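You operate a simulated robot arm through the tools that you are given. There is no shell and no other tool. Be economical: measure what you need, move in short steps, check, and stop when the job is done.

Carry out the task below with a simulated two-armed robot. There is one attempt and no reset: what you move stays moved.

## Task
Wipe up the spill on the table top with the yellow cloth and put it back.

The check looks at the end state, three seconds after you hand in, the way a careful person would. Anything else that was tipped, shoved, dropped, spilled or broken makes it a failure. Flat cloth is picked up by pressing the open fingertips on it (5 to 10 N) and closing them slowly along it; thin cloth reads only 2 to 8 mm in the jaws.

## Robot
Two 7-joint arms with two-finger parallel grippers on one trunk, on a base that drives. Base frame: it is fixed to the floor where the robot stands at the start and does not move with it; the origin is under the middle of the robot, x ahead of it, y to its left, z up. Units: m, rad, N and s.
The left shoulder is at the start at [0.05, 0.168, 1.032], the right one opposite. Payload 1.57 kg a hand.
The TCP of each hand is the grasp point between the finger pads, 0.03 m short of the fingertips. In the tool frame z runs along the fingers and y along their closing line. Largest opening 0.08 m; finger width 0.017, thickness 0.012; the body of the gripper, 0.04 by 0.082 m, starts 0.08 m behind the TCP.
Orientation is that of the tool frame in the base frame, as a unit quaternion [x, y, z, w]. With the fingers straight down and closing along the base's y, the tool's x points along the base's -x, its y along +y and its z along -z.

## Interface
- The arms move only by the tool apply_moves. It takes "left_steps", "right_steps" or both (then of equal length, played together; a hand with none holds still); each is a list of rows, each a list of 7 numbers: the shift along the tool's x, y, z in m, then the turn, a rotation vector about the tool's x, y, z in rad, then the gripper command, from -1 (fully open) to 1 (shut), values between in proportion. In form: [[tx, ty, tz, rx, ry, rz, fingers], ...]. A call has 1 to 12 rows; each row shifts and turns the commanded pose from where the row before left it, along the tool's axes as they then stand. Rows are played at 5 a second. More than 0.05 m and 0.15 rad between two rows, or a gripper value outside its range, and nothing of the call is played. Where a pose cannot be reached the arm comes as near as it can. A force on the tool above 40 N (or 10 N above the force at the start of the call, whichever is more), or a blocked arm, ends the call early, and 0.2 s more pass. The fingers move at their own pace (about 0.045 m/s each) and stop on an object; they squeeze with about 41 N. The grip force told is the motor's: it shows also when the fingers shut on nothing. Time passes only in rows, and 0.2 s behind the last, so rows that do not move let the fingers close. The reply holds the time, the measured pose of the TCP, the force on the tool along the base axes, the opening and the grip force, in the units named above and with some noise, with the torque about the TCP (base axes, N m) and any sound that the robot's microphone picked up.
- Cameras (640 x 400 px; columns grow to the right, rows downward): "scene" is now at [0.13, -0.0203, 1.2756]; the picture's right is [-0.20, -0.98, 0.00], its down [-0.48, 0.10, -0.87] and it looks along [0.85, -0.17, -0.49] (base axes); focal length 285 px, centre (320, 200). "left" rides on the left gripper at [0.072, 0.007, -0.122] in its tool frame; the picture's right is [-0.09, 1.00, 0.00], its down [-0.84, -0.08, -0.54] and it looks along [-0.54, -0.05, 0.84] (tool axes); focal length 238 px, centre (320, 200). "right" rides on the right gripper at [0.072, -0.007, -0.122] in its tool frame; the picture's right is [0.09, 1.00, 0.00], its down [-0.84, 0.08, -0.54] and it looks along [-0.54, 0.05, 0.84] (tool axes); focal length 238 px, centre (320, 200). There is no depth. A picture from a camera that has moved, and an enlarged one, comes with that camera's place and axes in the base frame and with its lens. The place of the scene camera against the robot may be out by one fixed shift of up to 0.025 m in any direction.
- get_image(camera): a new picture of that camera. It takes no simulated time.
- raise_lower(by): slides the trunk up (or, below 0, down) by that many m; the arms and the scene camera ride with it, the base frame stays. It gives what a move gives, with no picture.
- roll_base(legs): drives the robot by 1 to 6 legs, each [ahead, left, turn to the left] in m, m and rad, along the robot's own axes; the way and the turn of a leg run together, so that a leg with both is an arc; at most 1.5 m and 3.142 rad a leg. The arms and the cameras ride along, it lands a little off, and it stops where it bumps. It gives what a move gives.
- pan_tilt(pan, tilt): turns the head with the scene camera to pan (to the left, within 1.396 rad either way) and tilt (down, from -0.506 to 1.204), counted from straight ahead of the robot. It gives what a move gives.
- close_up(camera, box): a new picture of the part [left, top, right, bottom] of that camera's present view, enlarged. It takes no simulated time.
- job_done(): hands the job in; it is judged then, once.

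Work in short steps. Places have to be worked out from the pictures, the camera data and where the tool is seen: move nearer, look again, correct. Check each grasp and each placing, and mend what went wrong. You have 120 turns and 92 pictures in all, those below and enlarged ones among them. Open the grippers and draw the arms clear of the work before you hand the job in, unless the task says otherwise; then end with one line.

The tools are called as name(argument=value, ...) on one line, values as JSON. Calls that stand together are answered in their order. apply_moves: Moves the arms, as the interface text tells. Its arguments: {"type":"object","properties":{"left_steps":{"type":"array","items":{"type":"array","items":{"type":"number"}}},"right_steps":{"type":"array","items":{"type":"array","items":{"type":"number"}}}},"required":[]} The other tools are called the same way: raise_lower (by) slides the trunk up or down; roll_base (legs) drives the base; pan_tilt (pan, tilt) turns the head that bears the scene camera; get_image (camera) takes a picture; close_up (camera, box) takes an enlarged picture of a part of a camera's view; job_done () hands the job in.

At the start:

```text
clock: 0.0
left_ee_pos: [0.4529, 0.1393, 1.0594]
left_tool_rot: [0.0, 1.0, 0.0, 0.0]
left_force: [-0.3, -0.3, 0.2]
left_torque: [-0.02, 0.03, 0.03]
left_width: 0.0801
left_grip_force: 0.1
right_ee_pos: [0.4712, -0.2937, 1.0594]
right_tool_rot: [0.0, 1.0, 0.0, -0.001]
right_force: [-0.2, 0.3, 0.1]
right_torque: [0.01, -0.01, 0.02]
right_width: 0.0799
right_grip_force: 0.1
trunk travel left (down, up): [-0.2, 0.243]
robot x, y, heading: [0.0009, -0.006, 0.001]
head pan, tilt: [-0.201, 0.511]
```

scene: 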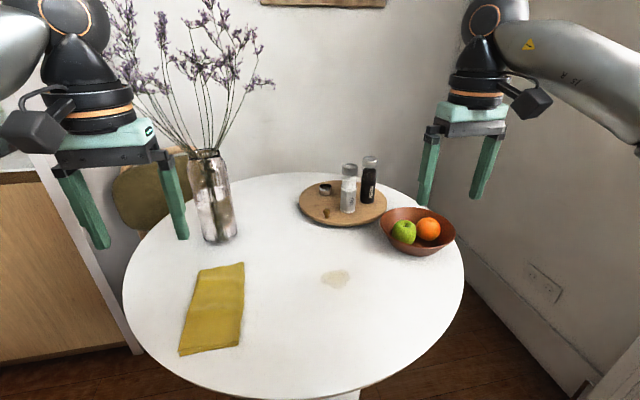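
right: 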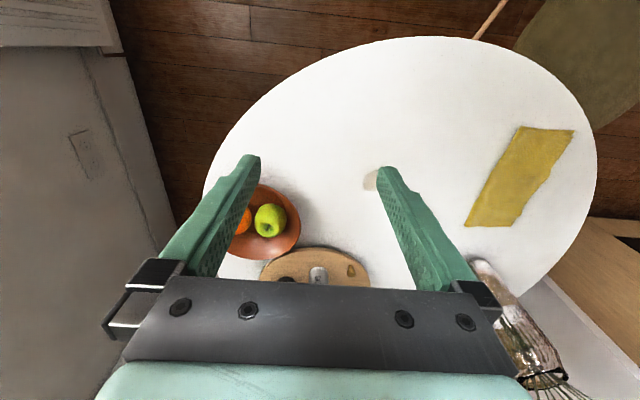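
left: 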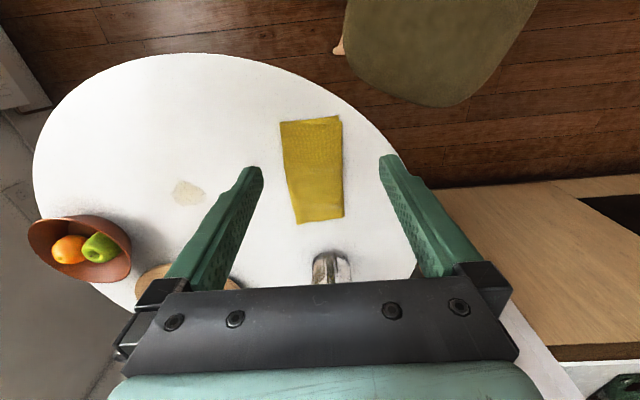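

The spill looks to be near (0.68, -0.17) and the cloth spans about x 0.54–0.80, y 0.075–0.20, so the reach is marginal. Before driving nearer, I look down to check the room between the base and the table.

pan_tilt(pan=0, tilt=1.1)

get_image(camera="scene")

```text
clock: 1.0
left_ee_pos: [0.4536, 0.1393, 1.0588]
left_tool_rot: [0.0, 1.0, 0.0, 0.001]
left_force: [0.0, 0.0, -0.8]
left_torque: [-0.01, 0.03, 0.0]
left_width: 0.0798
left_grip_force: 0.1
right_ee_pos: [0.4715, -0.2935, 1.0587]
right_tool_rot: [0.0, 1.0, 0.0, 0.0]
right_force: [-0.1, 0.2, -0.1]
right_torque: [0.02, -0.01, -0.03]
right_width: 0.0799
right_grip_force: 0.1
trunk travel left (down, up): [-0.2, 0.243]
robot x, y, heading: [0.0037, 0.0015, -0.002]
head pan, tilt: [0.0, 1.1]
```

```text
88 pictures are left
camera scene: at [0.1043, -0.0022, 1.229], right [0.0, -1.0, 0.0], down [-0.89, 0.0, -0.45], along [0.45, 0.0, -0.89], focal length 285 px, centre (320, 200)
```

scene: 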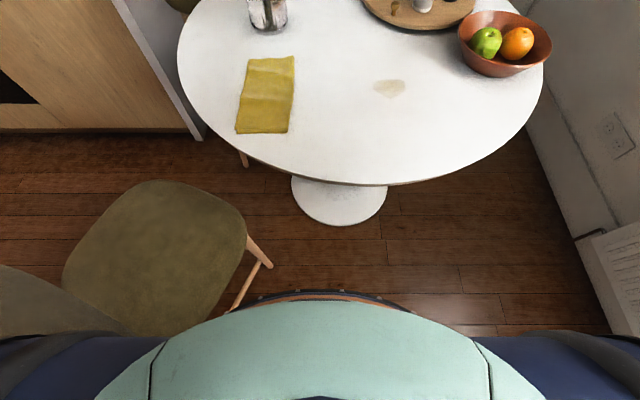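

The base front is around x = 0.26, the chair's nearest leg around (0.41, 0.22) and the pedestal foot from about x = 0.6. Driving ahead 0.12 and right 0.10 should stay clear of all of them.

roll_base(legs=[[0.0, -0.1, 0.0], [0.12, 0.0, 0.0]])

get_image(camera="scene")

get_image(camera="left")

```text
clock: 3.0
left_ee_pos: [0.5726, 0.0405, 1.0591]
left_tool_rot: [0.001, 1.0, 0.001, 0.0]
left_force: [0.0, 0.2, 0.2]
left_torque: [-0.01, 0.01, 0.0]
left_width: 0.0802
left_grip_force: 0.0
right_ee_pos: [0.5924, -0.3916, 1.0605]
right_tool_rot: [-0.001, 1.0, 0.0, 0.0]
right_force: [-0.3, -0.1, -0.5]
right_torque: [-0.01, 0.0, -0.01]
right_width: 0.0799
right_grip_force: 0.0
trunk travel left (down, up): [-0.2, 0.243]
robot x, y, heading: [0.1219, -0.0978, -0.001]
head pan, tilt: [0.0, 1.1]
```

```text
87 pictures are left
camera scene: at [0.2244, -0.1006, 1.2289], right [0.0, -1.0, 0.0], down [-0.89, 0.0, -0.45], along [0.45, 0.0, -0.89], focal length 285 px, centre (320, 200)
```

scene: 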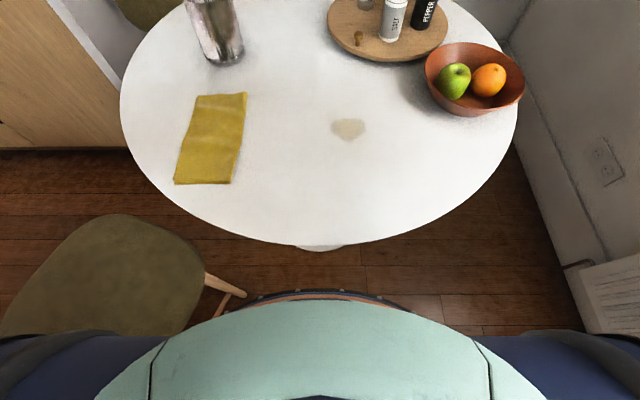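

```text
86 pictures are left
camera left: at [0.501, 0.0478, 1.1808], right [0.09, 1.0, 0.0], down [0.84, -0.08, 0.54], along [0.54, -0.05, -0.84], focal length 238 px, centre (320, 200)
```

left: 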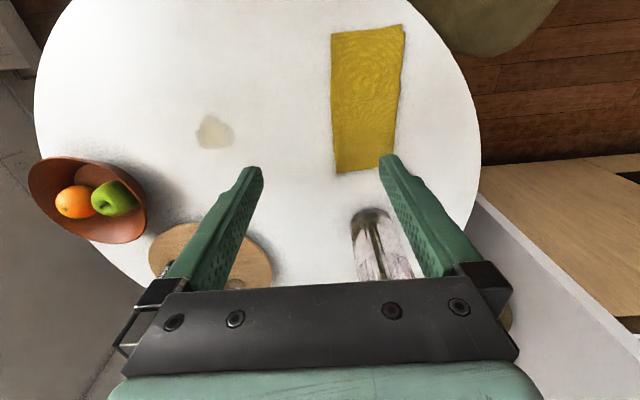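

The left wrist camera puts the cloth nearer (x about 0.48–0.74, y 0.06–0.19) than the scene camera does. I trust the wrist camera more, so I'll move the left hand over the cloth, lower it partway and measure again.

apply_moves(left_steps=[[0, 0.03, 0.02, 0, 0, 0, -1], [0, 0.03, 0.03, 0, 0, 0, -1], [-0.01, 0.025, 0.03, 0, 0, 0, -1], [-0.01, 0, 0.03, 0, 0, 0, -1]])

pan_tilt(pan=0.2, tilt=0.6)

get_image(camera="scene")

get_image(camera="left")

```text
clock: 4.0
left_ee_pos: [0.5927, 0.1264, 0.9466]
left_tool_rot: [-0.001, 1.0, 0.0, 0.001]
left_force: [0.8, -0.2, 0.6]
left_torque: [-0.01, -0.03, -0.03]
left_width: 0.0797
left_grip_force: 0.0
right_ee_pos: [0.5903, -0.3915, 1.0594]
right_tool_rot: [0.0, 1.0, 0.0, 0.001]
right_force: [-0.1, 0.4, -0.1]
right_torque: [0.0, 0.0, 0.02]
right_width: 0.0798
right_grip_force: 0.0
trunk travel left (down, up): [-0.2, 0.243]
robot x, y, heading: [0.1222, -0.1007, 0.001]
head pan, tilt: [0.0, 1.1]
```

```text
clock: 4.9
left_ee_pos: [0.5936, 0.1259, 0.947]
left_tool_rot: [0.0, 1.0, -0.001, 0.0]
left_force: [0.2, -0.2, -0.5]
left_torque: [0.01, -0.01, 0.0]
left_width: 0.0804
left_grip_force: 0.1
right_ee_pos: [0.591, -0.3922, 1.06]
right_tool_rot: [-0.001, 1.0, -0.001, 0.0]
right_force: [-0.1, 0.7, 0.7]
right_torque: [0.01, 0.03, 0.02]
right_width: 0.0802
right_grip_force: 0.1
trunk travel left (down, up): [-0.2, 0.243]
robot x, y, heading: [0.1229, -0.1008, 0.002]
head pan, tilt: [0.201, 0.6]
```

```text
85 pictures are left
camera scene: at [0.2474, -0.0829, 1.2675], right [0.2, -0.98, 0.0], down [-0.55, -0.11, -0.82], along [0.81, 0.16, -0.57], focal length 285 px, centre (320, 200)
```

scene: 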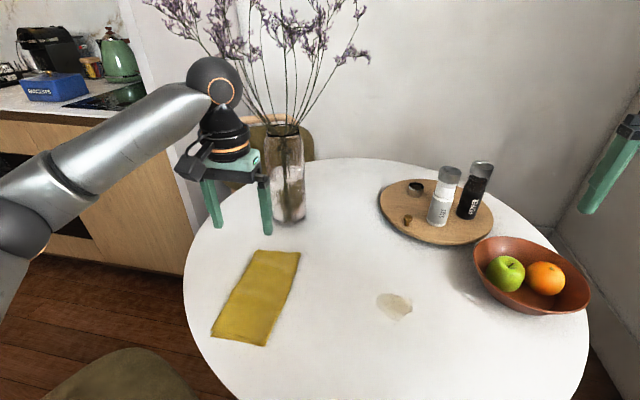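

```text
84 pictures are left
camera left: at [0.5208, 0.1324, 1.0694], right [0.09, 1.0, 0.0], down [0.84, -0.08, 0.54], along [0.54, -0.05, -0.84], focal length 238 px, centre (320, 200)
```

left: 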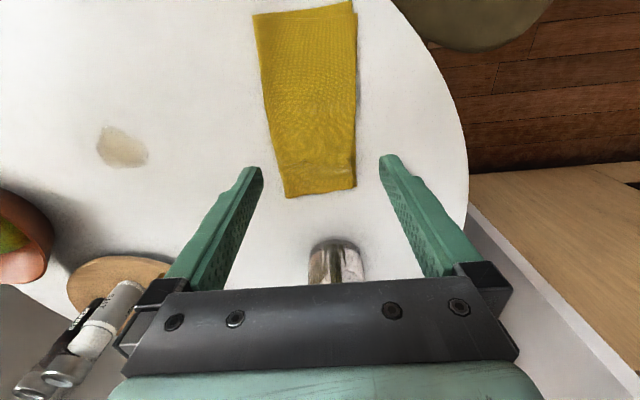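

The wrist camera now gives a consistent cloth position of x 0.48–0.74, y 0.05–0.18 (centre about (0.61, 0.115)), with the spill near (0.63, -0.19). I lower the hand over the cloth's centre with the jaws half closed, so that only a small tuft gets gathered.

apply_moves(left_steps=[[-0.01, -0.006, 0.04, 0, 0, 0, -0.2], [-0.007, -0.005, 0.04, 0, 0, 0, 0], [0, 0, 0.04, 0, 0, 0, 0], [0, 0, 0.04, 0, 0, 0, 0], [0, 0, 0.03, 0, 0, 0, 0], [0, 0, 0.005, 0, 0, 0, 0]])

get_image(camera="left")

get_image(camera="scene")

```text
clock: 6.1
left_ee_pos: [0.6129, 0.114, 0.7817]
left_tool_rot: [0.0, 1.0, -0.002, 0.011]
left_force: [-2.9, -0.9, 14.3]
left_torque: [0.25, 0.18, 0.04]
left_width: 0.04
left_grip_force: 0.1
right_ee_pos: [0.5927, -0.3909, 1.0593]
right_tool_rot: [-0.001, 1.0, -0.001, 0.0]
right_force: [0.8, -0.7, -0.2]
right_torque: [-0.03, 0.03, 0.0]
right_width: 0.08
right_grip_force: 0.0
trunk travel left (down, up): [-0.2, 0.243]
robot x, y, heading: [0.1218, -0.0948, 0.002]
head pan, tilt: [0.201, 0.6]
stopped in row 5 (left hand): the force on the tool passed its limit (the readings are from after the stop); the commanded pose is now the measured one
```

```text
83 pictures are left
camera left: at [0.5391, 0.1218, 0.9022], right [0.09, 1.0, 0.0], down [0.82, -0.07, 0.56], along [0.56, -0.05, -0.83], focal length 238 px, centre (320, 200)
```

left: 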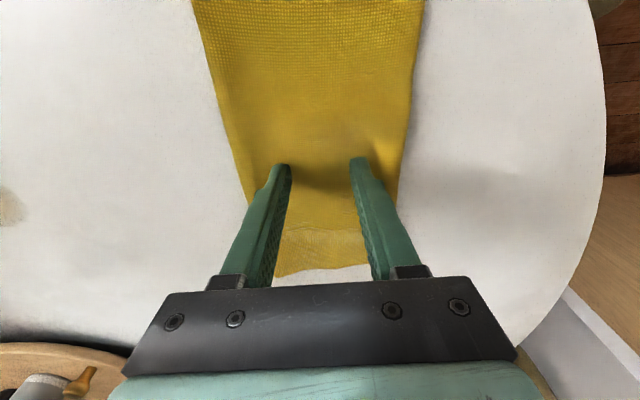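

```text
82 pictures are left
camera scene: at [0.2474, -0.083, 1.2678], right [0.2, -0.98, 0.0], down [-0.55, -0.11, -0.83], along [0.81, 0.17, -0.57], focal length 285 px, centre (320, 200)
```

scene: 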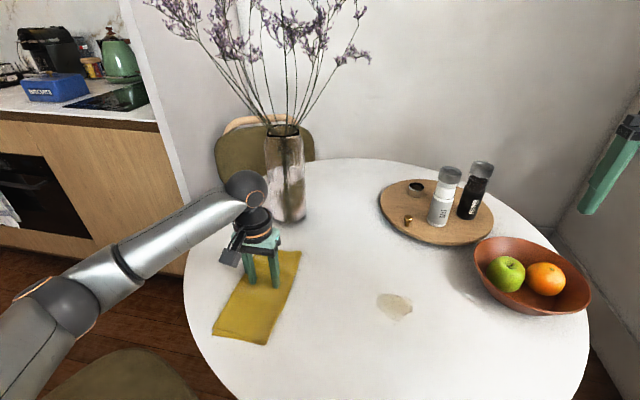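

Contact came at TCP z 0.782, so the table top is at about 0.75. With that height the views agree: cloth centre (0.60, 0.116) and spill (0.616, -0.155). I'll ease the press slightly and read the force.

apply_moves(left_steps=[[0, 0, -0.002, 0, 0, 0, 0], [0, 0, 0, 0, 0, 0, 0]])

```text
clock: 6.7
left_ee_pos: [0.6141, 0.1152, 0.7812]
left_tool_rot: [0.0, 1.0, -0.003, 0.01]
left_force: [1.9, 0.5, 8.8]
left_torque: [0.18, -0.08, -0.03]
left_width: 0.0398
left_grip_force: 0.1
right_ee_pos: [0.5908, -0.3917, 1.0593]
right_tool_rot: [-0.001, 1.0, 0.001, 0.001]
right_force: [0.3, 0.2, 0.8]
right_torque: [0.0, -0.01, -0.01]
right_width: 0.0799
right_grip_force: 0.1
trunk travel left (down, up): [-0.2, 0.243]
robot x, y, heading: [0.1225, -0.0962, 0.003]
head pan, tilt: [0.201, 0.6]
```

The press reads 8.8 N, which is inside the 5–10 N range, so I close slowly.

apply_moves(left_steps=[[0, 0, 0, 0, 0, 0, 0.1], [0, 0, 0, 0, 0, 0, 0.2], [0, 0, 0, 0, 0, 0, 0.3], [0, 0, 0, 0, 0, 0, 0.4], [0, 0, 0, 0, 0, 0, 0.5], [0, 0, 0, 0, 0, 0, 0.6], [0, 0, 0, 0, 0, 0, 0.7], [0, 0, 0, 0, 0, 0, 0.8], [0, 0, 0, 0, 0, 0, 0.9], [0, 0, 0, 0, 0, 0, 1], [0, 0, 0, 0, 0, 0, 1], [0, 0, 0, 0, 0, 0, 1]])

get_image(camera="left")

```text
clock: 9.3
left_ee_pos: [0.612, 0.1144, 0.7821]
left_tool_rot: [-0.001, 1.0, -0.003, 0.01]
left_force: [0.2, -2.8, 11.5]
left_torque: [-0.08, 0.01, -0.01]
left_width: 0.0027
left_grip_force: 24.5
right_ee_pos: [0.5909, -0.3926, 1.0595]
right_tool_rot: [-0.001, 1.0, 0.0, 0.001]
right_force: [-0.3, -0.3, 0.0]
right_torque: [-0.03, 0.01, -0.01]
right_width: 0.0803
right_grip_force: 0.0
trunk travel left (down, up): [-0.2, 0.243]
robot x, y, heading: [0.1223, -0.0981, 0.001]
head pan, tilt: [0.201, 0.6]
```

```text
81 pictures are left
camera left: at [0.5381, 0.1213, 0.9026], right [0.09, 1.0, 0.0], down [0.83, -0.07, 0.56], along [0.56, -0.05, -0.83], focal length 238 px, centre (320, 200)
```

left: 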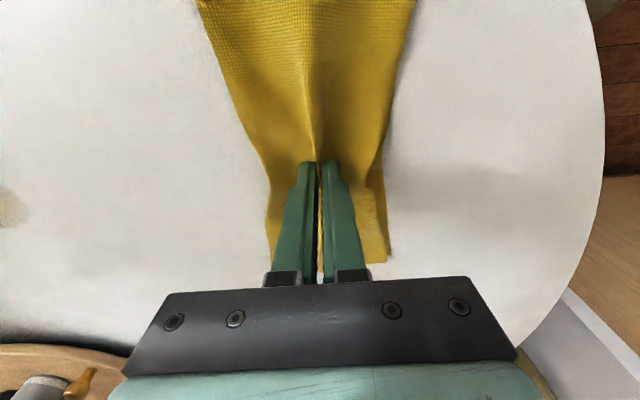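

The jaws read 2.7 mm and the picture shows a fold held between the fingers. I lift it 2 cm and carry it towards the spill.

apply_moves(left_steps=[[0, 0, -0.01, 0, 0, 0, 1], [0, 0, -0.015, 0, 0, 0, 1], [0, -0.025, 0, 0, 0, 0, 1], [0, -0.025, 0, 0, 0, 0, 1], [0, -0.03, 0, 0, 0, 0, 1], [0, -0.03, 0, 0, 0, 0, 1], [0, -0.03, 0, 0, 0, 0, 1]])

get_image(camera="scene")

get_image(camera="left")

```text
clock: 10.9
left_ee_pos: [0.6122, -0.0265, 0.8042]
left_tool_rot: [-0.001, 1.0, -0.003, 0.008]
left_force: [-0.5, 0.5, 0.4]
left_torque: [-0.01, 0.01, 0.05]
left_width: 0.0029
left_grip_force: 23.6
right_ee_pos: [0.5906, -0.3919, 1.0598]
right_tool_rot: [-0.002, 1.0, 0.001, 0.0]
right_force: [-0.4, 0.0, -0.5]
right_torque: [-0.01, 0.0, -0.01]
right_width: 0.0801
right_grip_force: 0.1
trunk travel left (down, up): [-0.2, 0.243]
robot x, y, heading: [0.1208, -0.0988, 0.004]
head pan, tilt: [0.201, 0.6]
```

```text
80 pictures are left
camera scene: at [0.2475, -0.083, 1.2676], right [0.2, -0.98, 0.0], down [-0.55, -0.11, -0.83], along [0.81, 0.17, -0.56], focal length 285 px, centre (320, 200)
```

scene: 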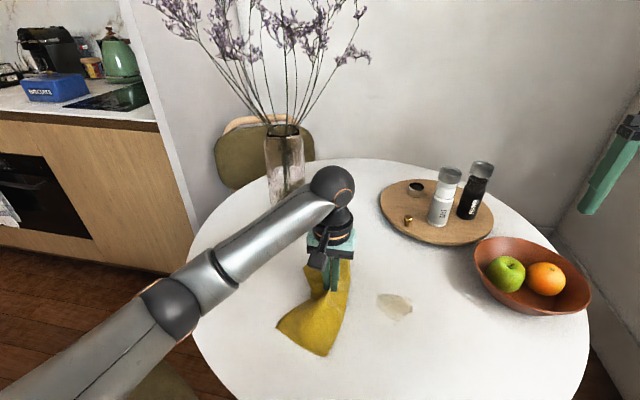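

```text
79 pictures are left
camera left: at [0.5386, -0.02, 0.9255], right [0.09, 1.0, 0.0], down [0.83, -0.07, 0.56], along [0.55, -0.05, -0.83], focal length 238 px, centre (320, 200)
```

left: 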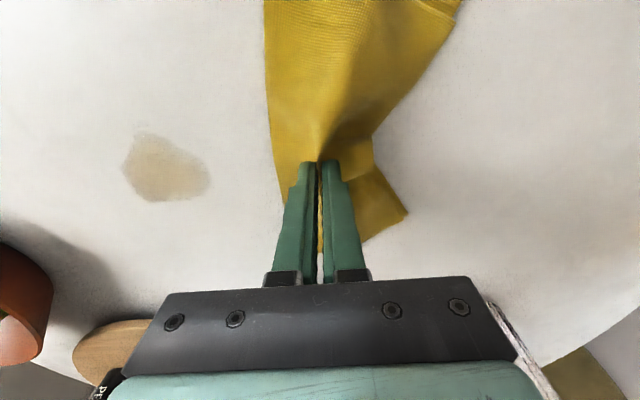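

The spill is at (0.614, -0.155), spanning about y -0.19 to -0.12. I lower to light contact at y about -0.09, then wipe across towards -y.

apply_moves(left_steps=[[0, -0.03, 0.0, 0, 0, 0, 1], [0, -0.02, 0.01, 0, 0, 0, 1], [0, -0.01, 0.012, 0, 0, 0, 1], [0, 0, 0.002, 0, 0, 0, 1]])

```text
clock: 11.9
left_ee_pos: [0.6146, -0.0886, 0.7836]
left_tool_rot: [-0.001, 1.0, -0.002, 0.009]
left_force: [0.0, -0.4, 2.1]
left_torque: [-0.01, -0.01, 0.01]
left_width: 0.0027
left_grip_force: 23.6
right_ee_pos: [0.5922, -0.392, 1.0593]
right_tool_rot: [-0.001, 1.0, 0.0, -0.001]
right_force: [-0.1, 0.1, 0.1]
right_torque: [-0.05, 0.01, 0.03]
right_width: 0.0798
right_grip_force: 0.1
trunk travel left (down, up): [-0.2, 0.243]
robot x, y, heading: [0.1217, -0.1, -0.002]
head pan, tilt: [0.201, 0.6]
```

The cloth touches the table at 2 N. I press slightly more and wipe across and back over the spill.

apply_moves(left_steps=[[0, -0.02, 0.002, 0, 0, 0, 1], [0, -0.025, 0, 0, 0, 0, 1], [0, -0.025, 0, 0, 0, 0, 1], [0, -0.025, 0, 0, 0, 0, 1], [0, -0.025, 0, 0, 0, 0, 1], [-0.02, 0, 0, 0, 0, 0, 1], [0, 0.025, 0, 0, 0, 0, 1], [0, 0.025, 0, 0, 0, 0, 1], [0, 0.025, 0, 0, 0, 0, 1], [0, 0.025, 0, 0, 0, 0, 1]])

get_image(camera="left")

get_image(camera="scene")

```text
clock: 14.1
left_ee_pos: [0.6365, -0.1034, 0.7829]
left_tool_rot: [0.0, 1.0, -0.003, 0.011]
left_force: [0.9, -5.6, 19.0]
left_torque: [-0.19, 0.02, 0.0]
left_width: 0.0029
left_grip_force: 24.3
left hand out of reach, approached as far as the arm can: row 6
right_ee_pos: [0.5906, -0.3911, 1.0595]
right_tool_rot: [-0.001, 1.0, 0.0, 0.001]
right_force: [0.2, 0.6, 0.0]
right_torque: [-0.01, 0.04, -0.02]
right_width: 0.0799
right_grip_force: 0.0
trunk travel left (down, up): [-0.2, 0.243]
robot x, y, heading: [0.1206, -0.0976, -0.001]
head pan, tilt: [0.201, 0.6]
```

```text
78 pictures are left
camera left: at [0.5608, -0.0953, 0.9029], right [0.09, 1.0, 0.0], down [0.82, -0.07, 0.56], along [0.56, -0.06, -0.83], focal length 238 px, centre (320, 200)
```

left: 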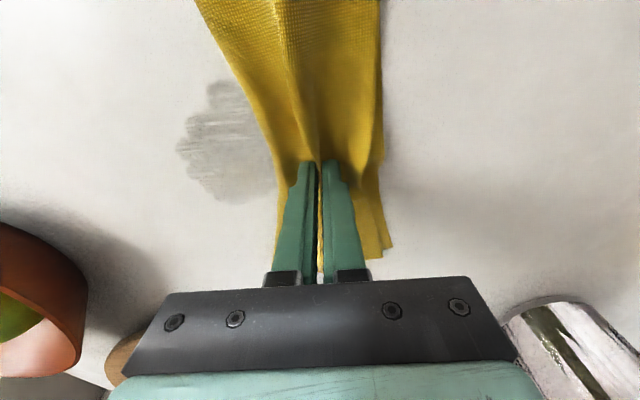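

```text
77 pictures are left
camera scene: at [0.246, -0.0832, 1.2679], right [0.2, -0.98, 0.0], down [-0.55, -0.11, -0.83], along [0.81, 0.17, -0.56], focal length 285 px, centre (320, 200)
```

scene: 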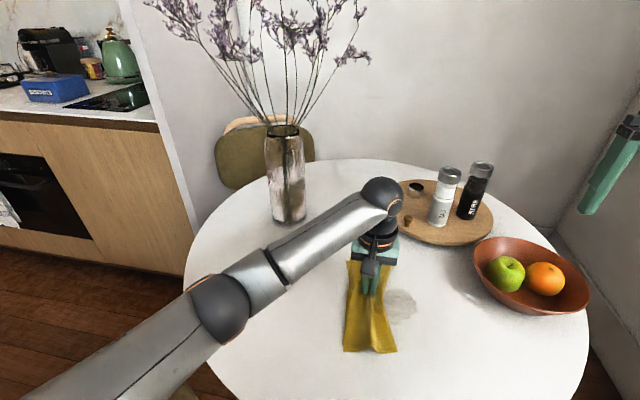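

The brown stain is gone but a larger, faint grey film remains around (0.61, -0.16). I wipe again in several lanes, easing the press a little.

apply_moves(left_steps=[[0.01, -0.025, -0.001, 0, 0, 0, 1], [0, -0.03, 0, 0, 0, 0, 1], [0, -0.03, 0, 0, 0, 0, 1], [0, -0.025, 0, 0, 0, 0, 1], [0.02, 0, 0, 0, 0, 0, 1], [0, 0.03, 0, 0, 0, 0, 1], [0, 0.03, 0, 0, 0, 0, 1], [0, 0.03, 0, 0, 0, 0, 1], [0, 0.03, 0, 0, 0, 0, 1]])

apply_moves(left_steps=[[0.02, 0, 0, 0, 0, 0, 1], [0, -0.03, 0, 0, 0, 0, 1], [0, -0.03, 0, 0, 0, 0, 1], [0, -0.03, 0, 0, 0, 0, 1], [0, -0.03, 0, 0, 0, 0, 1], [-0.01, 0, 0, 0, 0, 0, 1], [0, 0.03, 0, 0, 0, 0, 1], [0, 0.03, 0, 0, 0, 0, 1], [0, 0.03, 0, 0, 0, 0, 1], [0, 0.03, 0, 0, 0, 0, 1], [0, 0.03, 0, 0, 0, 0, 1]])

get_image(camera="left")

get_image(camera="scene")

```text
clock: 16.1
left_ee_pos: [0.6019, -0.0987, 0.7826]
left_tool_rot: [-0.001, 1.0, -0.002, 0.011]
left_force: [1.1, -7.0, 20.0]
left_torque: [-0.2, 0.03, 0.01]
left_width: 0.0028
left_grip_force: 24.1
right_ee_pos: [0.5897, -0.3925, 1.059]
right_tool_rot: [-0.001, 1.0, -0.001, 0.001]
right_force: [-0.1, -0.6, 0.1]
right_torque: [0.01, -0.02, 0.03]
right_width: 0.0802
right_grip_force: 0.1
trunk travel left (down, up): [-0.2, 0.243]
robot x, y, heading: [0.1179, -0.0978, 0.002]
head pan, tilt: [0.201, 0.6]
```

```text
clock: 18.5
left_ee_pos: [0.5938, -0.0656, 0.783]
left_tool_rot: [-0.002, 1.0, -0.004, 0.011]
left_force: [1.2, -2.3, 7.2]
left_torque: [-0.02, -0.03, 0.02]
left_width: 0.0029
left_grip_force: 23.9
right_ee_pos: [0.5915, -0.3911, 1.0585]
right_tool_rot: [-0.001, 1.0, 0.0, 0.001]
right_force: [0.2, 0.3, 0.3]
right_torque: [-0.02, -0.02, -0.01]
right_width: 0.08
right_grip_force: 0.0
trunk travel left (down, up): [-0.2, 0.243]
robot x, y, heading: [0.1216, -0.0973, 0.008]
head pan, tilt: [0.201, 0.6]
```

```text
76 pictures are left
camera left: at [0.5191, -0.0578, 0.9032], right [0.09, 1.0, 0.0], down [0.83, -0.07, 0.56], along [0.56, -0.05, -0.83], focal length 238 px, centre (320, 200)
```

left: 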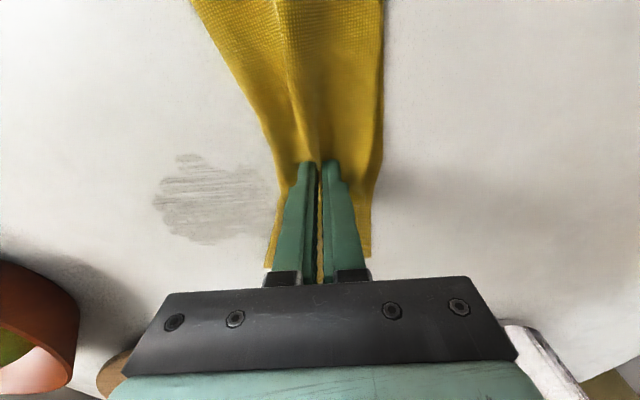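

```text
75 pictures are left
camera scene: at [0.2469, -0.0829, 1.2678], right [0.2, -0.98, 0.0], down [-0.55, -0.11, -0.83], along [0.81, 0.17, -0.56], focal length 285 px, centre (320, 200)
```

scene: 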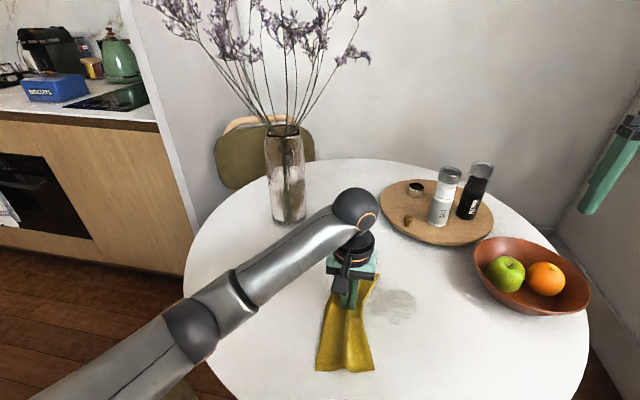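

Let me zoom in on what remains.

close_up(camera="left", box=[100, 120, 300, 280])

close_up(camera="scene", box=[300, 230, 460, 380])

```text
2.50 times, centred on (200, 200) of left
camera zoom: at [0.5191, -0.0578, 0.9032], right [0.09, 1.0, 0.0], down [0.83, -0.07, 0.56], along [0.56, -0.05, -0.83], focal length 596 px, centre (620, 200)
```

zoom: 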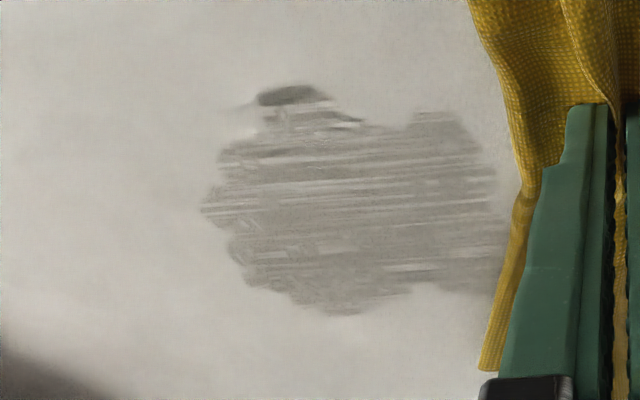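

```text
2.67 times, centred on (380, 305) of scene
camera zoom: at [0.2469, -0.0829, 1.2678], right [0.2, -0.98, 0.0], down [-0.55, -0.11, -0.83], along [0.81, 0.17, -0.56], focal length 761 px, centre (160, -80)
```

zoom: 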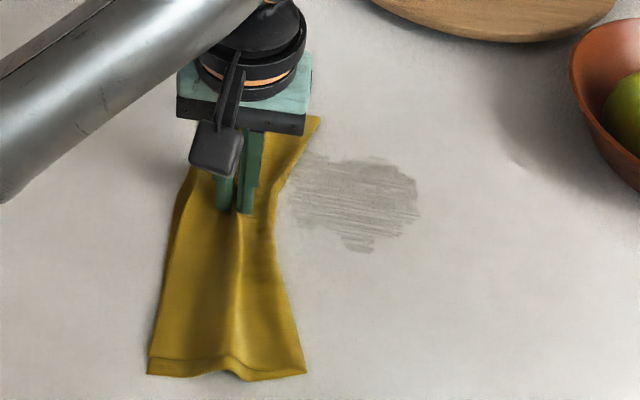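

The film covers about x 0.58–0.66, y -0.19 to -0.095, and each pass only clears thin streaks, probably because the tool is tilted by 0.022 rad and presses on one edge. I lift, level the tool and drive 5 cm ahead for more reach.

apply_moves(left_steps=[[0, 0, -0.02, 0, 0, 0, 1], [0, 0, -0.01, 0, 0.022, 0, 1]])

roll_base(legs=[[0.05, 0.0, 0.0]])

get_image(camera="left")

```text
clock: 19.1
left_ee_pos: [0.5924, -0.0654, 0.8118]
left_tool_rot: [-0.001, 1.0, -0.002, -0.002]
left_force: [0.0, 0.5, -0.5]
left_torque: [0.0, 0.02, 0.0]
left_width: 0.0029
left_grip_force: 23.8
right_ee_pos: [0.5911, -0.3908, 1.0587]
right_tool_rot: [-0.002, 1.0, 0.0, -0.001]
right_force: [-1.1, -0.1, 0.1]
right_torque: [-0.02, -0.02, 0.01]
right_width: 0.0798
right_grip_force: 0.1
trunk travel left (down, up): [-0.2, 0.243]
robot x, y, heading: [0.1182, -0.0948, -0.002]
head pan, tilt: [0.201, 0.6]
```

```text
clock: 20.0
left_ee_pos: [0.6419, -0.0652, 0.8116]
left_tool_rot: [-0.001, 1.0, -0.003, -0.002]
left_force: [-0.3, -0.6, -0.5]
left_torque: [0.02, -0.01, 0.02]
left_width: 0.003
left_grip_force: 23.7
right_ee_pos: [0.6407, -0.3912, 1.059]
right_tool_rot: [-0.001, 1.0, 0.0, -0.001]
right_force: [0.2, -0.6, -0.2]
right_torque: [0.0, -0.01, 0.01]
right_width: 0.0802
right_grip_force: 0.2
trunk travel left (down, up): [-0.2, 0.243]
robot x, y, heading: [0.1682, -0.096, 0.007]
head pan, tilt: [0.201, 0.6]
```

```text
72 pictures are left
camera left: at [0.5714, -0.0574, 0.9343], right [0.09, 1.0, -0.01], down [0.84, -0.07, 0.54], along [0.54, -0.05, -0.84], focal length 238 px, centre (320, 200)
```

left: 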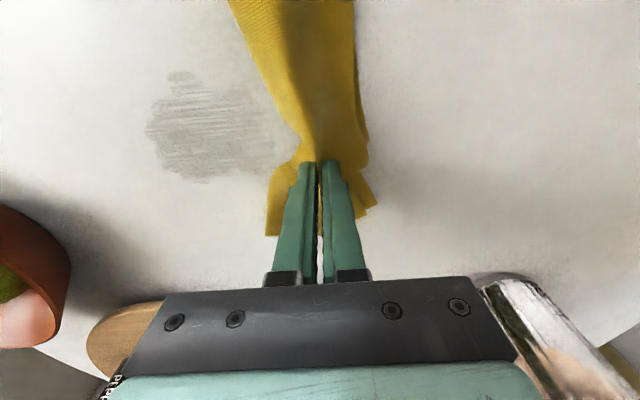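

The film spans x 0.577–0.661, y -0.197 to -0.10. The tool is now level, so I go to (0.67, -0.11), press down and stroke along x.

apply_moves(left_steps=[[-0.028, -0.045, 0.0, 0, 0, 0, 1], [0, 0, 0.02, 0, 0, 0, 1], [0, 0, 0.009, 0, 0, 0, 1], [0, 0, 0.003, 0, 0, 0, 1], [0, 0, 0, 0, 0, 0, 1]])

```text
refused: row 1 steps farther than a row can; nothing moved
```

The first row was too long a step, so I split it.

apply_moves(left_steps=[[-0.028, -0.015, 0.0, 0, 0, 0, 1], [0, -0.03, 0.01, 0, 0, 0, 1], [0, 0, 0.014, 0, 0, 0, 1], [0, 0, 0.005, 0, 0, 0, 1], [0, 0, 0.002, 0, 0, 0, 1], [0, 0, 0, 0, 0, 0, 1]])

```text
clock: 21.4
left_ee_pos: [0.671, -0.1111, 0.7849]
left_tool_rot: [-0.001, 1.0, -0.004, 0.001]
left_force: [2.5, 0.8, 14.9]
left_torque: [0.13, -0.12, -0.04]
left_width: 0.003
left_grip_force: 24.5
right_ee_pos: [0.6401, -0.3908, 1.0594]
right_tool_rot: [0.0, 1.0, 0.0, 0.001]
right_force: [-0.2, 0.1, -0.8]
right_torque: [-0.03, -0.01, 0.0]
right_width: 0.08
right_grip_force: 0.2
trunk travel left (down, up): [-0.2, 0.243]
robot x, y, heading: [0.1722, -0.0968, -0.003]
head pan, tilt: [0.201, 0.6]
```

The press is a good 15 N. I stroke along x in lanes spaced 1.5 cm.

apply_moves(left_steps=[[0.035, 0, 0, 0, 0, 0, 1], [0.035, 0, 0, 0, 0, 0, 1], [0.03, 0, 0, 0, 0, 0, 1], [0, -0.015, 0, 0, 0, 0, 1], [-0.035, 0, 0, 0, 0, 0, 1], [-0.035, 0, 0, 0, 0, 0, 1], [-0.03, 0, 0, 0, 0, 0, 1], [0, -0.015, 0, 0, 0, 0, 1], [0.035, 0, 0, 0, 0, 0, 1], [0.035, 0, 0, 0, 0, 0, 1], [0.03, 0, 0, 0, 0, 0, 1]])

apply_moves(left_steps=[[0, -0.015, 0, 0, 0, 0, 1], [-0.035, 0, 0, 0, 0, 0, 1], [-0.035, 0, 0, 0, 0, 0, 1], [-0.03, 0, 0, 0, 0, 0, 1], [0, -0.015, 0, 0, 0, 0, 1], [0.035, 0, 0, 0, 0, 0, 1], [0.035, 0, 0, 0, 0, 0, 1], [0.03, 0, 0, 0, 0, 0, 1]])

get_image(camera="left")

get_image(camera="scene")

```text
clock: 23.8
left_ee_pos: [0.5685, -0.1375, 0.7839]
left_tool_rot: [-0.002, 1.0, -0.003, 0.001]
left_force: [10.1, -0.6, 27.7]
left_torque: [0.15, -0.36, -0.08]
left_width: 0.003
left_grip_force: 24.8
right_ee_pos: [0.6402, -0.3899, 1.0601]
right_tool_rot: [-0.001, 1.0, 0.0, 0.0]
right_force: [0.2, 0.0, 0.3]
right_torque: [0.0, -0.01, 0.01]
right_width: 0.0797
right_grip_force: 0.1
trunk travel left (down, up): [-0.2, 0.243]
robot x, y, heading: [0.1677, -0.0993, 0.004]
head pan, tilt: [0.201, 0.6]
```

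```text
clock: 25.6
left_ee_pos: [0.5728, -0.1697, 0.7831]
left_tool_rot: [-0.002, 1.0, -0.003, 0.0]
left_force: [9.8, 1.1, 27.4]
left_torque: [0.17, -0.36, -0.07]
left_width: 0.003
left_grip_force: 24.5
right_ee_pos: [0.6397, -0.3902, 1.0601]
right_tool_rot: [-0.001, 1.0, -0.001, 0.001]
right_force: [0.3, -1.0, -0.6]
right_torque: [-0.03, 0.02, 0.0]
right_width: 0.0803
right_grip_force: 0.1
trunk travel left (down, up): [-0.2, 0.243]
robot x, y, heading: [0.1672, -0.0993, 0.001]
head pan, tilt: [0.201, 0.6]
```

```text
71 pictures are left
camera left: at [0.4996, -0.1627, 0.9056], right [0.09, 1.0, -0.01], down [0.84, -0.07, 0.54], along [0.54, -0.05, -0.84], focal length 238 px, centre (320, 200)
```

left: 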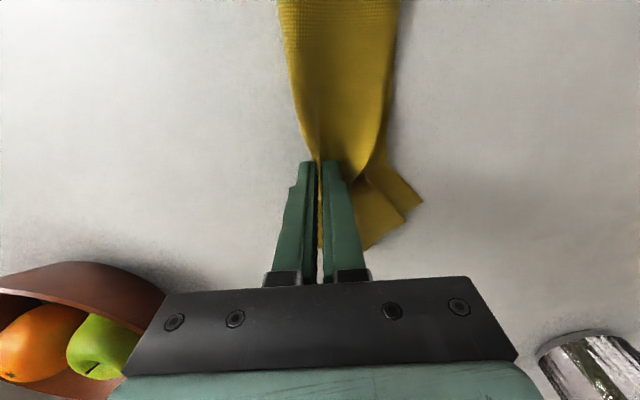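

```text
70 pictures are left
camera scene: at [0.2961, -0.0824, 1.2679], right [0.2, -0.98, 0.0], down [-0.55, -0.11, -0.83], along [0.81, 0.17, -0.56], focal length 285 px, centre (320, 200)
```

scene: 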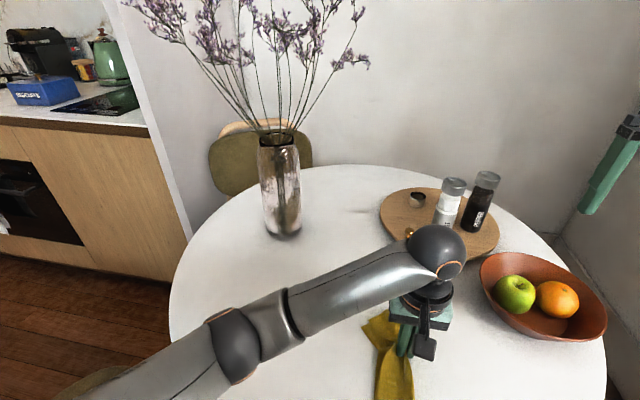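

The film behind the lanes is gone. One more pair of lanes will cover the -y edge (the bowl's edge is at about y -0.31, which leaves room), then I lift and look.

apply_moves(left_steps=[[0, -0.014, 0, 0, 0, 0, 1], [-0.035, 0, 0, 0, 0, 0, 1], [-0.035, 0, 0, 0, 0, 0, 1], [-0.025, 0, 0, 0, 0, 0, 1], [0, -0.012, 0, 0, 0, 0, 1], [0.035, 0, 0, 0, 0, 0, 1], [0.035, 0, 0, 0, 0, 0, 1], [0.025, 0, 0, 0, 0, 0, 1]])

apply_moves(left_steps=[[0, 0, -0.02, 0, 0, 0, 1], [0, 0.03, -0.015, 0, 0, 0, 1], [0, 0.04, 0, 0, 0, 0, 1], [0, 0.04, 0, 0, 0, 0, 1], [0, 0.04, 0, 0, 0, 0, 1]])

get_image(camera="left")

get_image(camera="scene")

```text
clock: 27.4
left_ee_pos: [0.5705, -0.1955, 0.7849]
left_tool_rot: [-0.001, 1.0, -0.003, 0.001]
left_force: [9.2, 0.9, 26.4]
left_torque: [0.17, -0.37, -0.05]
left_width: 0.0029
left_grip_force: 23.9
right_ee_pos: [0.641, -0.3912, 1.0611]
right_tool_rot: [-0.001, 1.0, -0.001, 0.001]
right_force: [-0.4, 0.4, -0.1]
right_torque: [0.01, 0.02, -0.03]
right_width: 0.0797
right_grip_force: 0.1
trunk travel left (down, up): [-0.2, 0.243]
robot x, y, heading: [0.1682, -0.0988, 0.003]
head pan, tilt: [0.201, 0.6]
```

```text
clock: 28.6
left_ee_pos: [0.571, -0.0461, 0.8133]
left_tool_rot: [0.0, 1.0, -0.002, -0.003]
left_force: [0.8, -0.8, 0.8]
left_torque: [0.01, -0.04, 0.02]
left_width: 0.003
left_grip_force: 24.5
right_ee_pos: [0.641, -0.3899, 1.0587]
right_tool_rot: [-0.001, 1.0, -0.001, 0.0]
right_force: [-0.1, 0.0, -0.7]
right_torque: [-0.01, 0.02, -0.02]
right_width: 0.0801
right_grip_force: 0.0
trunk travel left (down, up): [-0.2, 0.243]
robot x, y, heading: [0.1692, -0.0946, -0.002]
head pan, tilt: [0.201, 0.6]
```

```text
69 pictures are left
camera left: at [0.4994, -0.0394, 0.935], right [0.09, 1.0, -0.01], down [0.84, -0.07, 0.54], along [0.54, -0.05, -0.84], focal length 238 px, centre (320, 200)
```

left: 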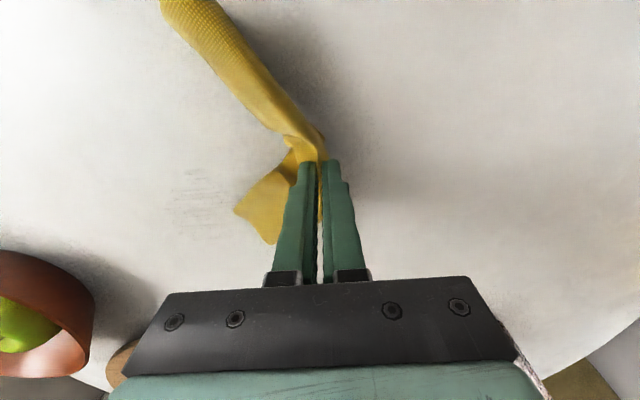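

```text
68 pictures are left
camera scene: at [0.297, -0.0824, 1.2676], right [0.2, -0.98, 0.0], down [-0.55, -0.11, -0.83], along [0.81, 0.17, -0.56], focal length 285 px, centre (320, 200)
```

scene: 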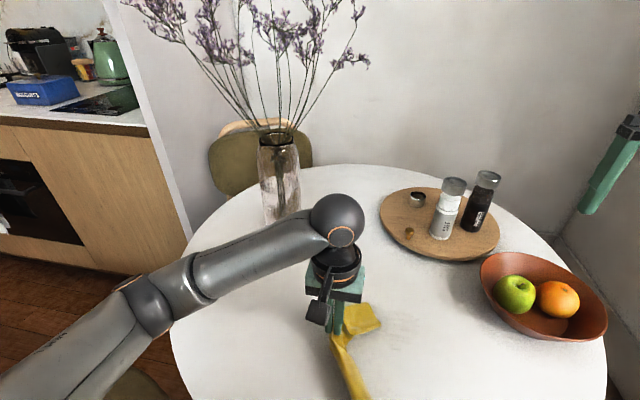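

A faint trace seems to be left at around pixel (190, 190), so I zoom in.

close_up(camera="left", box=[120, 120, 280, 260])

close_up(camera="scene", box=[340, 260, 480, 380])

```text
2.86 times, centred on (200, 190) of left
camera zoom: at [0.4994, -0.0394, 0.935], right [0.09, 1.0, -0.01], down [0.84, -0.07, 0.54], along [0.54, -0.05, -0.84], focal length 681 px, centre (663, 229)
```

zoom: 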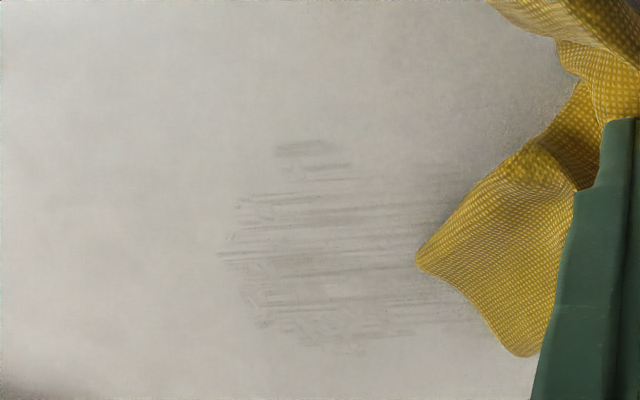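

```text
3.33 times, centred on (410, 320) of scene
camera zoom: at [0.297, -0.0824, 1.2676], right [0.2, -0.98, 0.0], down [-0.55, -0.11, -0.83], along [0.81, 0.17, -0.56], focal length 951 px, centre (20, -200)
```

zoom: 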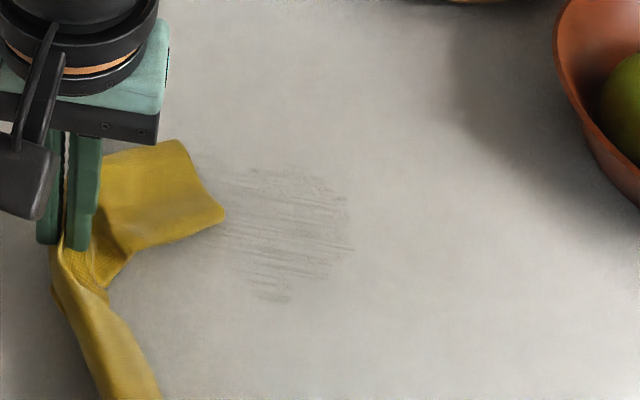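

Only a very faint film is left and each pass fades it, so I do another full round of tighter lanes starting at (0.57, -0.095).

apply_moves(left_steps=[[0, -0.025, 0.01, 0, 0, 0, 1], [0, -0.024, 0.012, 0, 0, 0, 1], [0, 0, 0.006, 0, 0, 0, 1], [0, 0, 0.003, 0, 0, 0, 1], [-0.033, 0, 0, 0, 0, 0, 1], [-0.033, 0, 0, 0, 0, 0, 1], [-0.033, 0, 0, 0, 0, 0, 1], [0, -0.012, 0, 0, 0, 0, 1], [0.033, 0, 0, 0, 0, 0, 1], [0.033, 0, 0, 0, 0, 0, 1], [0.033, 0, 0, 0, 0, 0, 1], [0, -0.012, 0, 0, 0, 0, 1]])

apply_moves(left_steps=[[-0.033, 0, 0, 0, 0, 0, 1], [-0.033, 0, 0, 0, 0, 0, 1], [-0.033, 0, 0, 0, 0, 0, 1], [0, -0.012, 0, 0, 0, 0, 1], [0.033, 0, 0, 0, 0, 0, 1], [0.033, 0, 0, 0, 0, 0, 1], [0.033, 0, 0, 0, 0, 0, 1], [0, -0.012, 0, 0, 0, 0, 1], [-0.033, 0, 0, 0, 0, 0, 1], [-0.033, 0, 0, 0, 0, 0, 1], [-0.033, 0, 0, 0, 0, 0, 1], [0, -0.012, 0, 0, 0, 0, 1]])

apply_moves(left_steps=[[0.033, 0, 0, 0, 0, 0, 1], [0.033, 0, 0, 0, 0, 0, 1], [0.033, 0, 0, 0, 0, 0, 1], [0, -0.012, 0, 0, 0, 0, 1], [-0.033, 0, 0, 0, 0, 0, 1], [-0.033, 0, 0, 0, 0, 0, 1], [-0.033, 0, 0, 0, 0, 0, 1], [0, -0.012, 0, 0, 0, 0, 1], [0.033, 0, 0, 0, 0, 0, 1], [0.033, 0, 0, 0, 0, 0, 1], [0.033, 0, 0, 0, 0, 0, 1], [0, 0, 0, 0, 0, 0, 1]])

get_image(camera="left")

```text
clock: 31.2
left_ee_pos: [0.5694, -0.1184, 0.7861]
left_tool_rot: [-0.002, 1.0, -0.002, -0.002]
left_force: [-0.2, 0.0, 1.4]
left_torque: [0.03, -0.02, -0.02]
left_width: 0.0031
left_grip_force: 24.1
right_ee_pos: [0.641, -0.391, 1.0587]
right_tool_rot: [-0.001, 1.0, 0.001, -0.001]
right_force: [0.4, 0.7, -0.1]
right_torque: [-0.01, -0.03, -0.02]
right_width: 0.0801
right_grip_force: 0.1
trunk travel left (down, up): [-0.2, 0.243]
robot x, y, heading: [0.168, -0.0994, 0.002]
head pan, tilt: [0.201, 0.6]
```

```text
clock: 33.8
left_ee_pos: [0.6687, -0.1566, 0.7847]
left_tool_rot: [0.0, 1.0, -0.002, -0.003]
left_force: [-0.5, 1.1, 2.5]
left_torque: [0.04, 0.01, -0.01]
left_width: 0.0028
left_grip_force: 24.8
right_ee_pos: [0.6417, -0.3925, 1.0601]
right_tool_rot: [-0.001, 1.0, 0.001, 0.0]
right_force: [0.1, -0.4, 0.7]
right_torque: [0.02, 0.03, -0.01]
right_width: 0.0799
right_grip_force: 0.0
trunk travel left (down, up): [-0.2, 0.243]
robot x, y, heading: [0.1679, -0.1008, 0.006]
head pan, tilt: [0.201, 0.6]
```

```text
clock: 36.4
left_ee_pos: [0.571, -0.1799, 0.7868]
left_tool_rot: [-0.002, 1.0, -0.003, -0.002]
left_force: [0.2, 0.2, 0.6]
left_torque: [0.0, 0.0, 0.02]
left_width: 0.0031
left_grip_force: 24.1
right_ee_pos: [0.6422, -0.3908, 1.0591]
right_tool_rot: [-0.001, 1.0, 0.0, 0.001]
right_force: [0.2, 0.3, -0.1]
right_torque: [-0.04, 0.01, 0.02]
right_width: 0.0798
right_grip_force: 0.0
trunk travel left (down, up): [-0.2, 0.243]
robot x, y, heading: [0.1696, -0.0986, 0.001]
head pan, tilt: [0.201, 0.6]
```

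```text
65 pictures are left
camera left: at [0.4997, -0.1727, 0.9096], right [0.09, 1.0, 0.0], down [0.84, -0.07, 0.54], along [0.54, -0.05, -0.84], focal length 238 px, centre (320, 200)
```

left: 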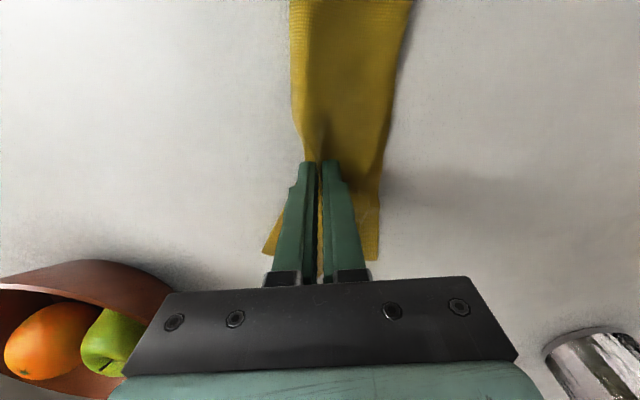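

That round pressed only 1–2 N, so I press 4 mm deeper and repeat the lanes in reverse.

apply_moves(left_steps=[[0, -0.01, 0.004, 0, 0, 0, 1], [-0.033, 0, 0, 0, 0, 0, 1], [-0.033, 0, 0, 0, 0, 0, 1], [-0.033, 0, 0, 0, 0, 0, 1], [0, 0.012, 0, 0, 0, 0, 1], [0.033, 0, 0, 0, 0, 0, 1], [0.033, 0, 0, 0, 0, 0, 1], [0.033, 0, 0, 0, 0, 0, 1], [0, 0.012, 0, 0, 0, 0, 1]])

apply_moves(left_steps=[[-0.033, 0, 0, 0, 0, 0, 1], [-0.033, 0, 0, 0, 0, 0, 1], [-0.033, 0, 0, 0, 0, 0, 1], [0, 0.012, 0, 0, 0, 0, 1], [0.033, 0, 0, 0, 0, 0, 1], [0.033, 0, 0, 0, 0, 0, 1], [0.033, 0, 0, 0, 0, 0, 1], [0, 0.012, 0, 0, 0, 0, 1], [-0.033, 0, 0, 0, 0, 0, 1], [-0.033, 0, 0, 0, 0, 0, 1], [-0.033, 0, 0, 0, 0, 0, 1], [0, 0.012, 0, 0, 0, 0, 1]])

apply_moves(left_steps=[[0.033, 0, 0, 0, 0, 0, 1], [0.033, 0, 0, 0, 0, 0, 1], [0.033, 0, 0, 0, 0, 0, 1], [0, 0.012, 0, 0, 0, 0, 1], [-0.033, 0, 0, 0, 0, 0, 1], [-0.033, 0, 0, 0, 0, 0, 1], [-0.033, 0, 0, 0, 0, 0, 1], [0, 0.012, 0, 0, 0, 0, 1], [0.033, 0, 0, 0, 0, 0, 1], [0.033, 0, 0, 0, 0, 0, 1], [0.033, 0, 0, 0, 0, 0, 1]])

get_image(camera="left")

get_image(camera="scene")

```text
clock: 38.4
left_ee_pos: [0.5696, -0.168, 0.7843]
left_tool_rot: [0.0, 1.0, -0.006, 0.0]
left_force: [1.3, -7.7, 23.7]
left_torque: [-0.17, 0.02, 0.01]
left_width: 0.0031
left_grip_force: 24.2
right_ee_pos: [0.6401, -0.3918, 1.061]
right_tool_rot: [-0.001, 1.0, -0.001, 0.001]
right_force: [0.2, -0.4, 0.2]
right_torque: [-0.01, -0.03, 0.01]
right_width: 0.0801
right_grip_force: 0.1
trunk travel left (down, up): [-0.2, 0.243]
robot x, y, heading: [0.1717, -0.0993, 0.004]
head pan, tilt: [0.201, 0.6]
```

```text
clock: 41.0
left_ee_pos: [0.6712, -0.13, 0.7835]
left_tool_rot: [-0.001, 1.0, -0.004, 0.001]
left_force: [0.0, -7.2, 17.5]
left_torque: [-0.15, 0.03, 0.01]
left_width: 0.003
left_grip_force: 24.3
right_ee_pos: [0.64, -0.391, 1.06]
right_tool_rot: [-0.001, 1.0, 0.0, 0.0]
right_force: [0.1, 0.2, 0.1]
right_torque: [-0.01, 0.01, 0.0]
right_width: 0.0799
right_grip_force: 0.1
trunk travel left (down, up): [-0.2, 0.243]
robot x, y, heading: [0.171, -0.0954, 0.006]
head pan, tilt: [0.201, 0.6]
```

```text
clock: 43.4
left_ee_pos: [0.5697, -0.1023, 0.7832]
left_tool_rot: [-0.003, 1.0, -0.003, -0.001]
left_force: [8.4, 0.7, 22.4]
left_torque: [0.13, -0.22, -0.06]
left_width: 0.0033
left_grip_force: 24.1
right_ee_pos: [0.6403, -0.3903, 1.0597]
right_tool_rot: [-0.002, 1.0, 0.0, 0.002]
right_force: [-0.1, -0.8, 0.1]
right_torque: [0.0, 0.01, 0.01]
right_width: 0.08
right_grip_force: 0.0
trunk travel left (down, up): [-0.2, 0.243]
robot x, y, heading: [0.1643, -0.0971, 0.001]
head pan, tilt: [0.201, 0.6]
```

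```text
64 pictures are left
camera left: at [0.498, -0.0953, 0.9056], right [0.09, 1.0, -0.01], down [0.84, -0.07, 0.54], along [0.54, -0.05, -0.84], focal length 238 px, centre (320, 200)
```

left: 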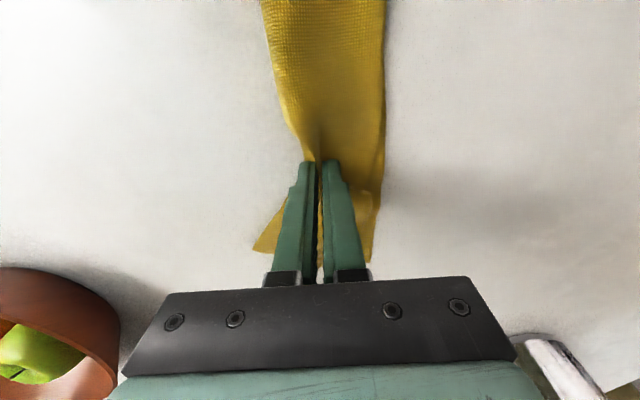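

```text
63 pictures are left
camera scene: at [0.2962, -0.0825, 1.2678], right [0.2, -0.98, 0.0], down [-0.55, -0.11, -0.83], along [0.81, 0.17, -0.56], focal length 285 px, centre (320, 200)
```

scene: 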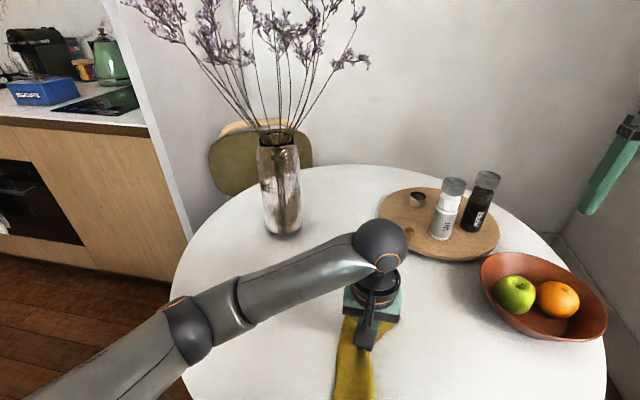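

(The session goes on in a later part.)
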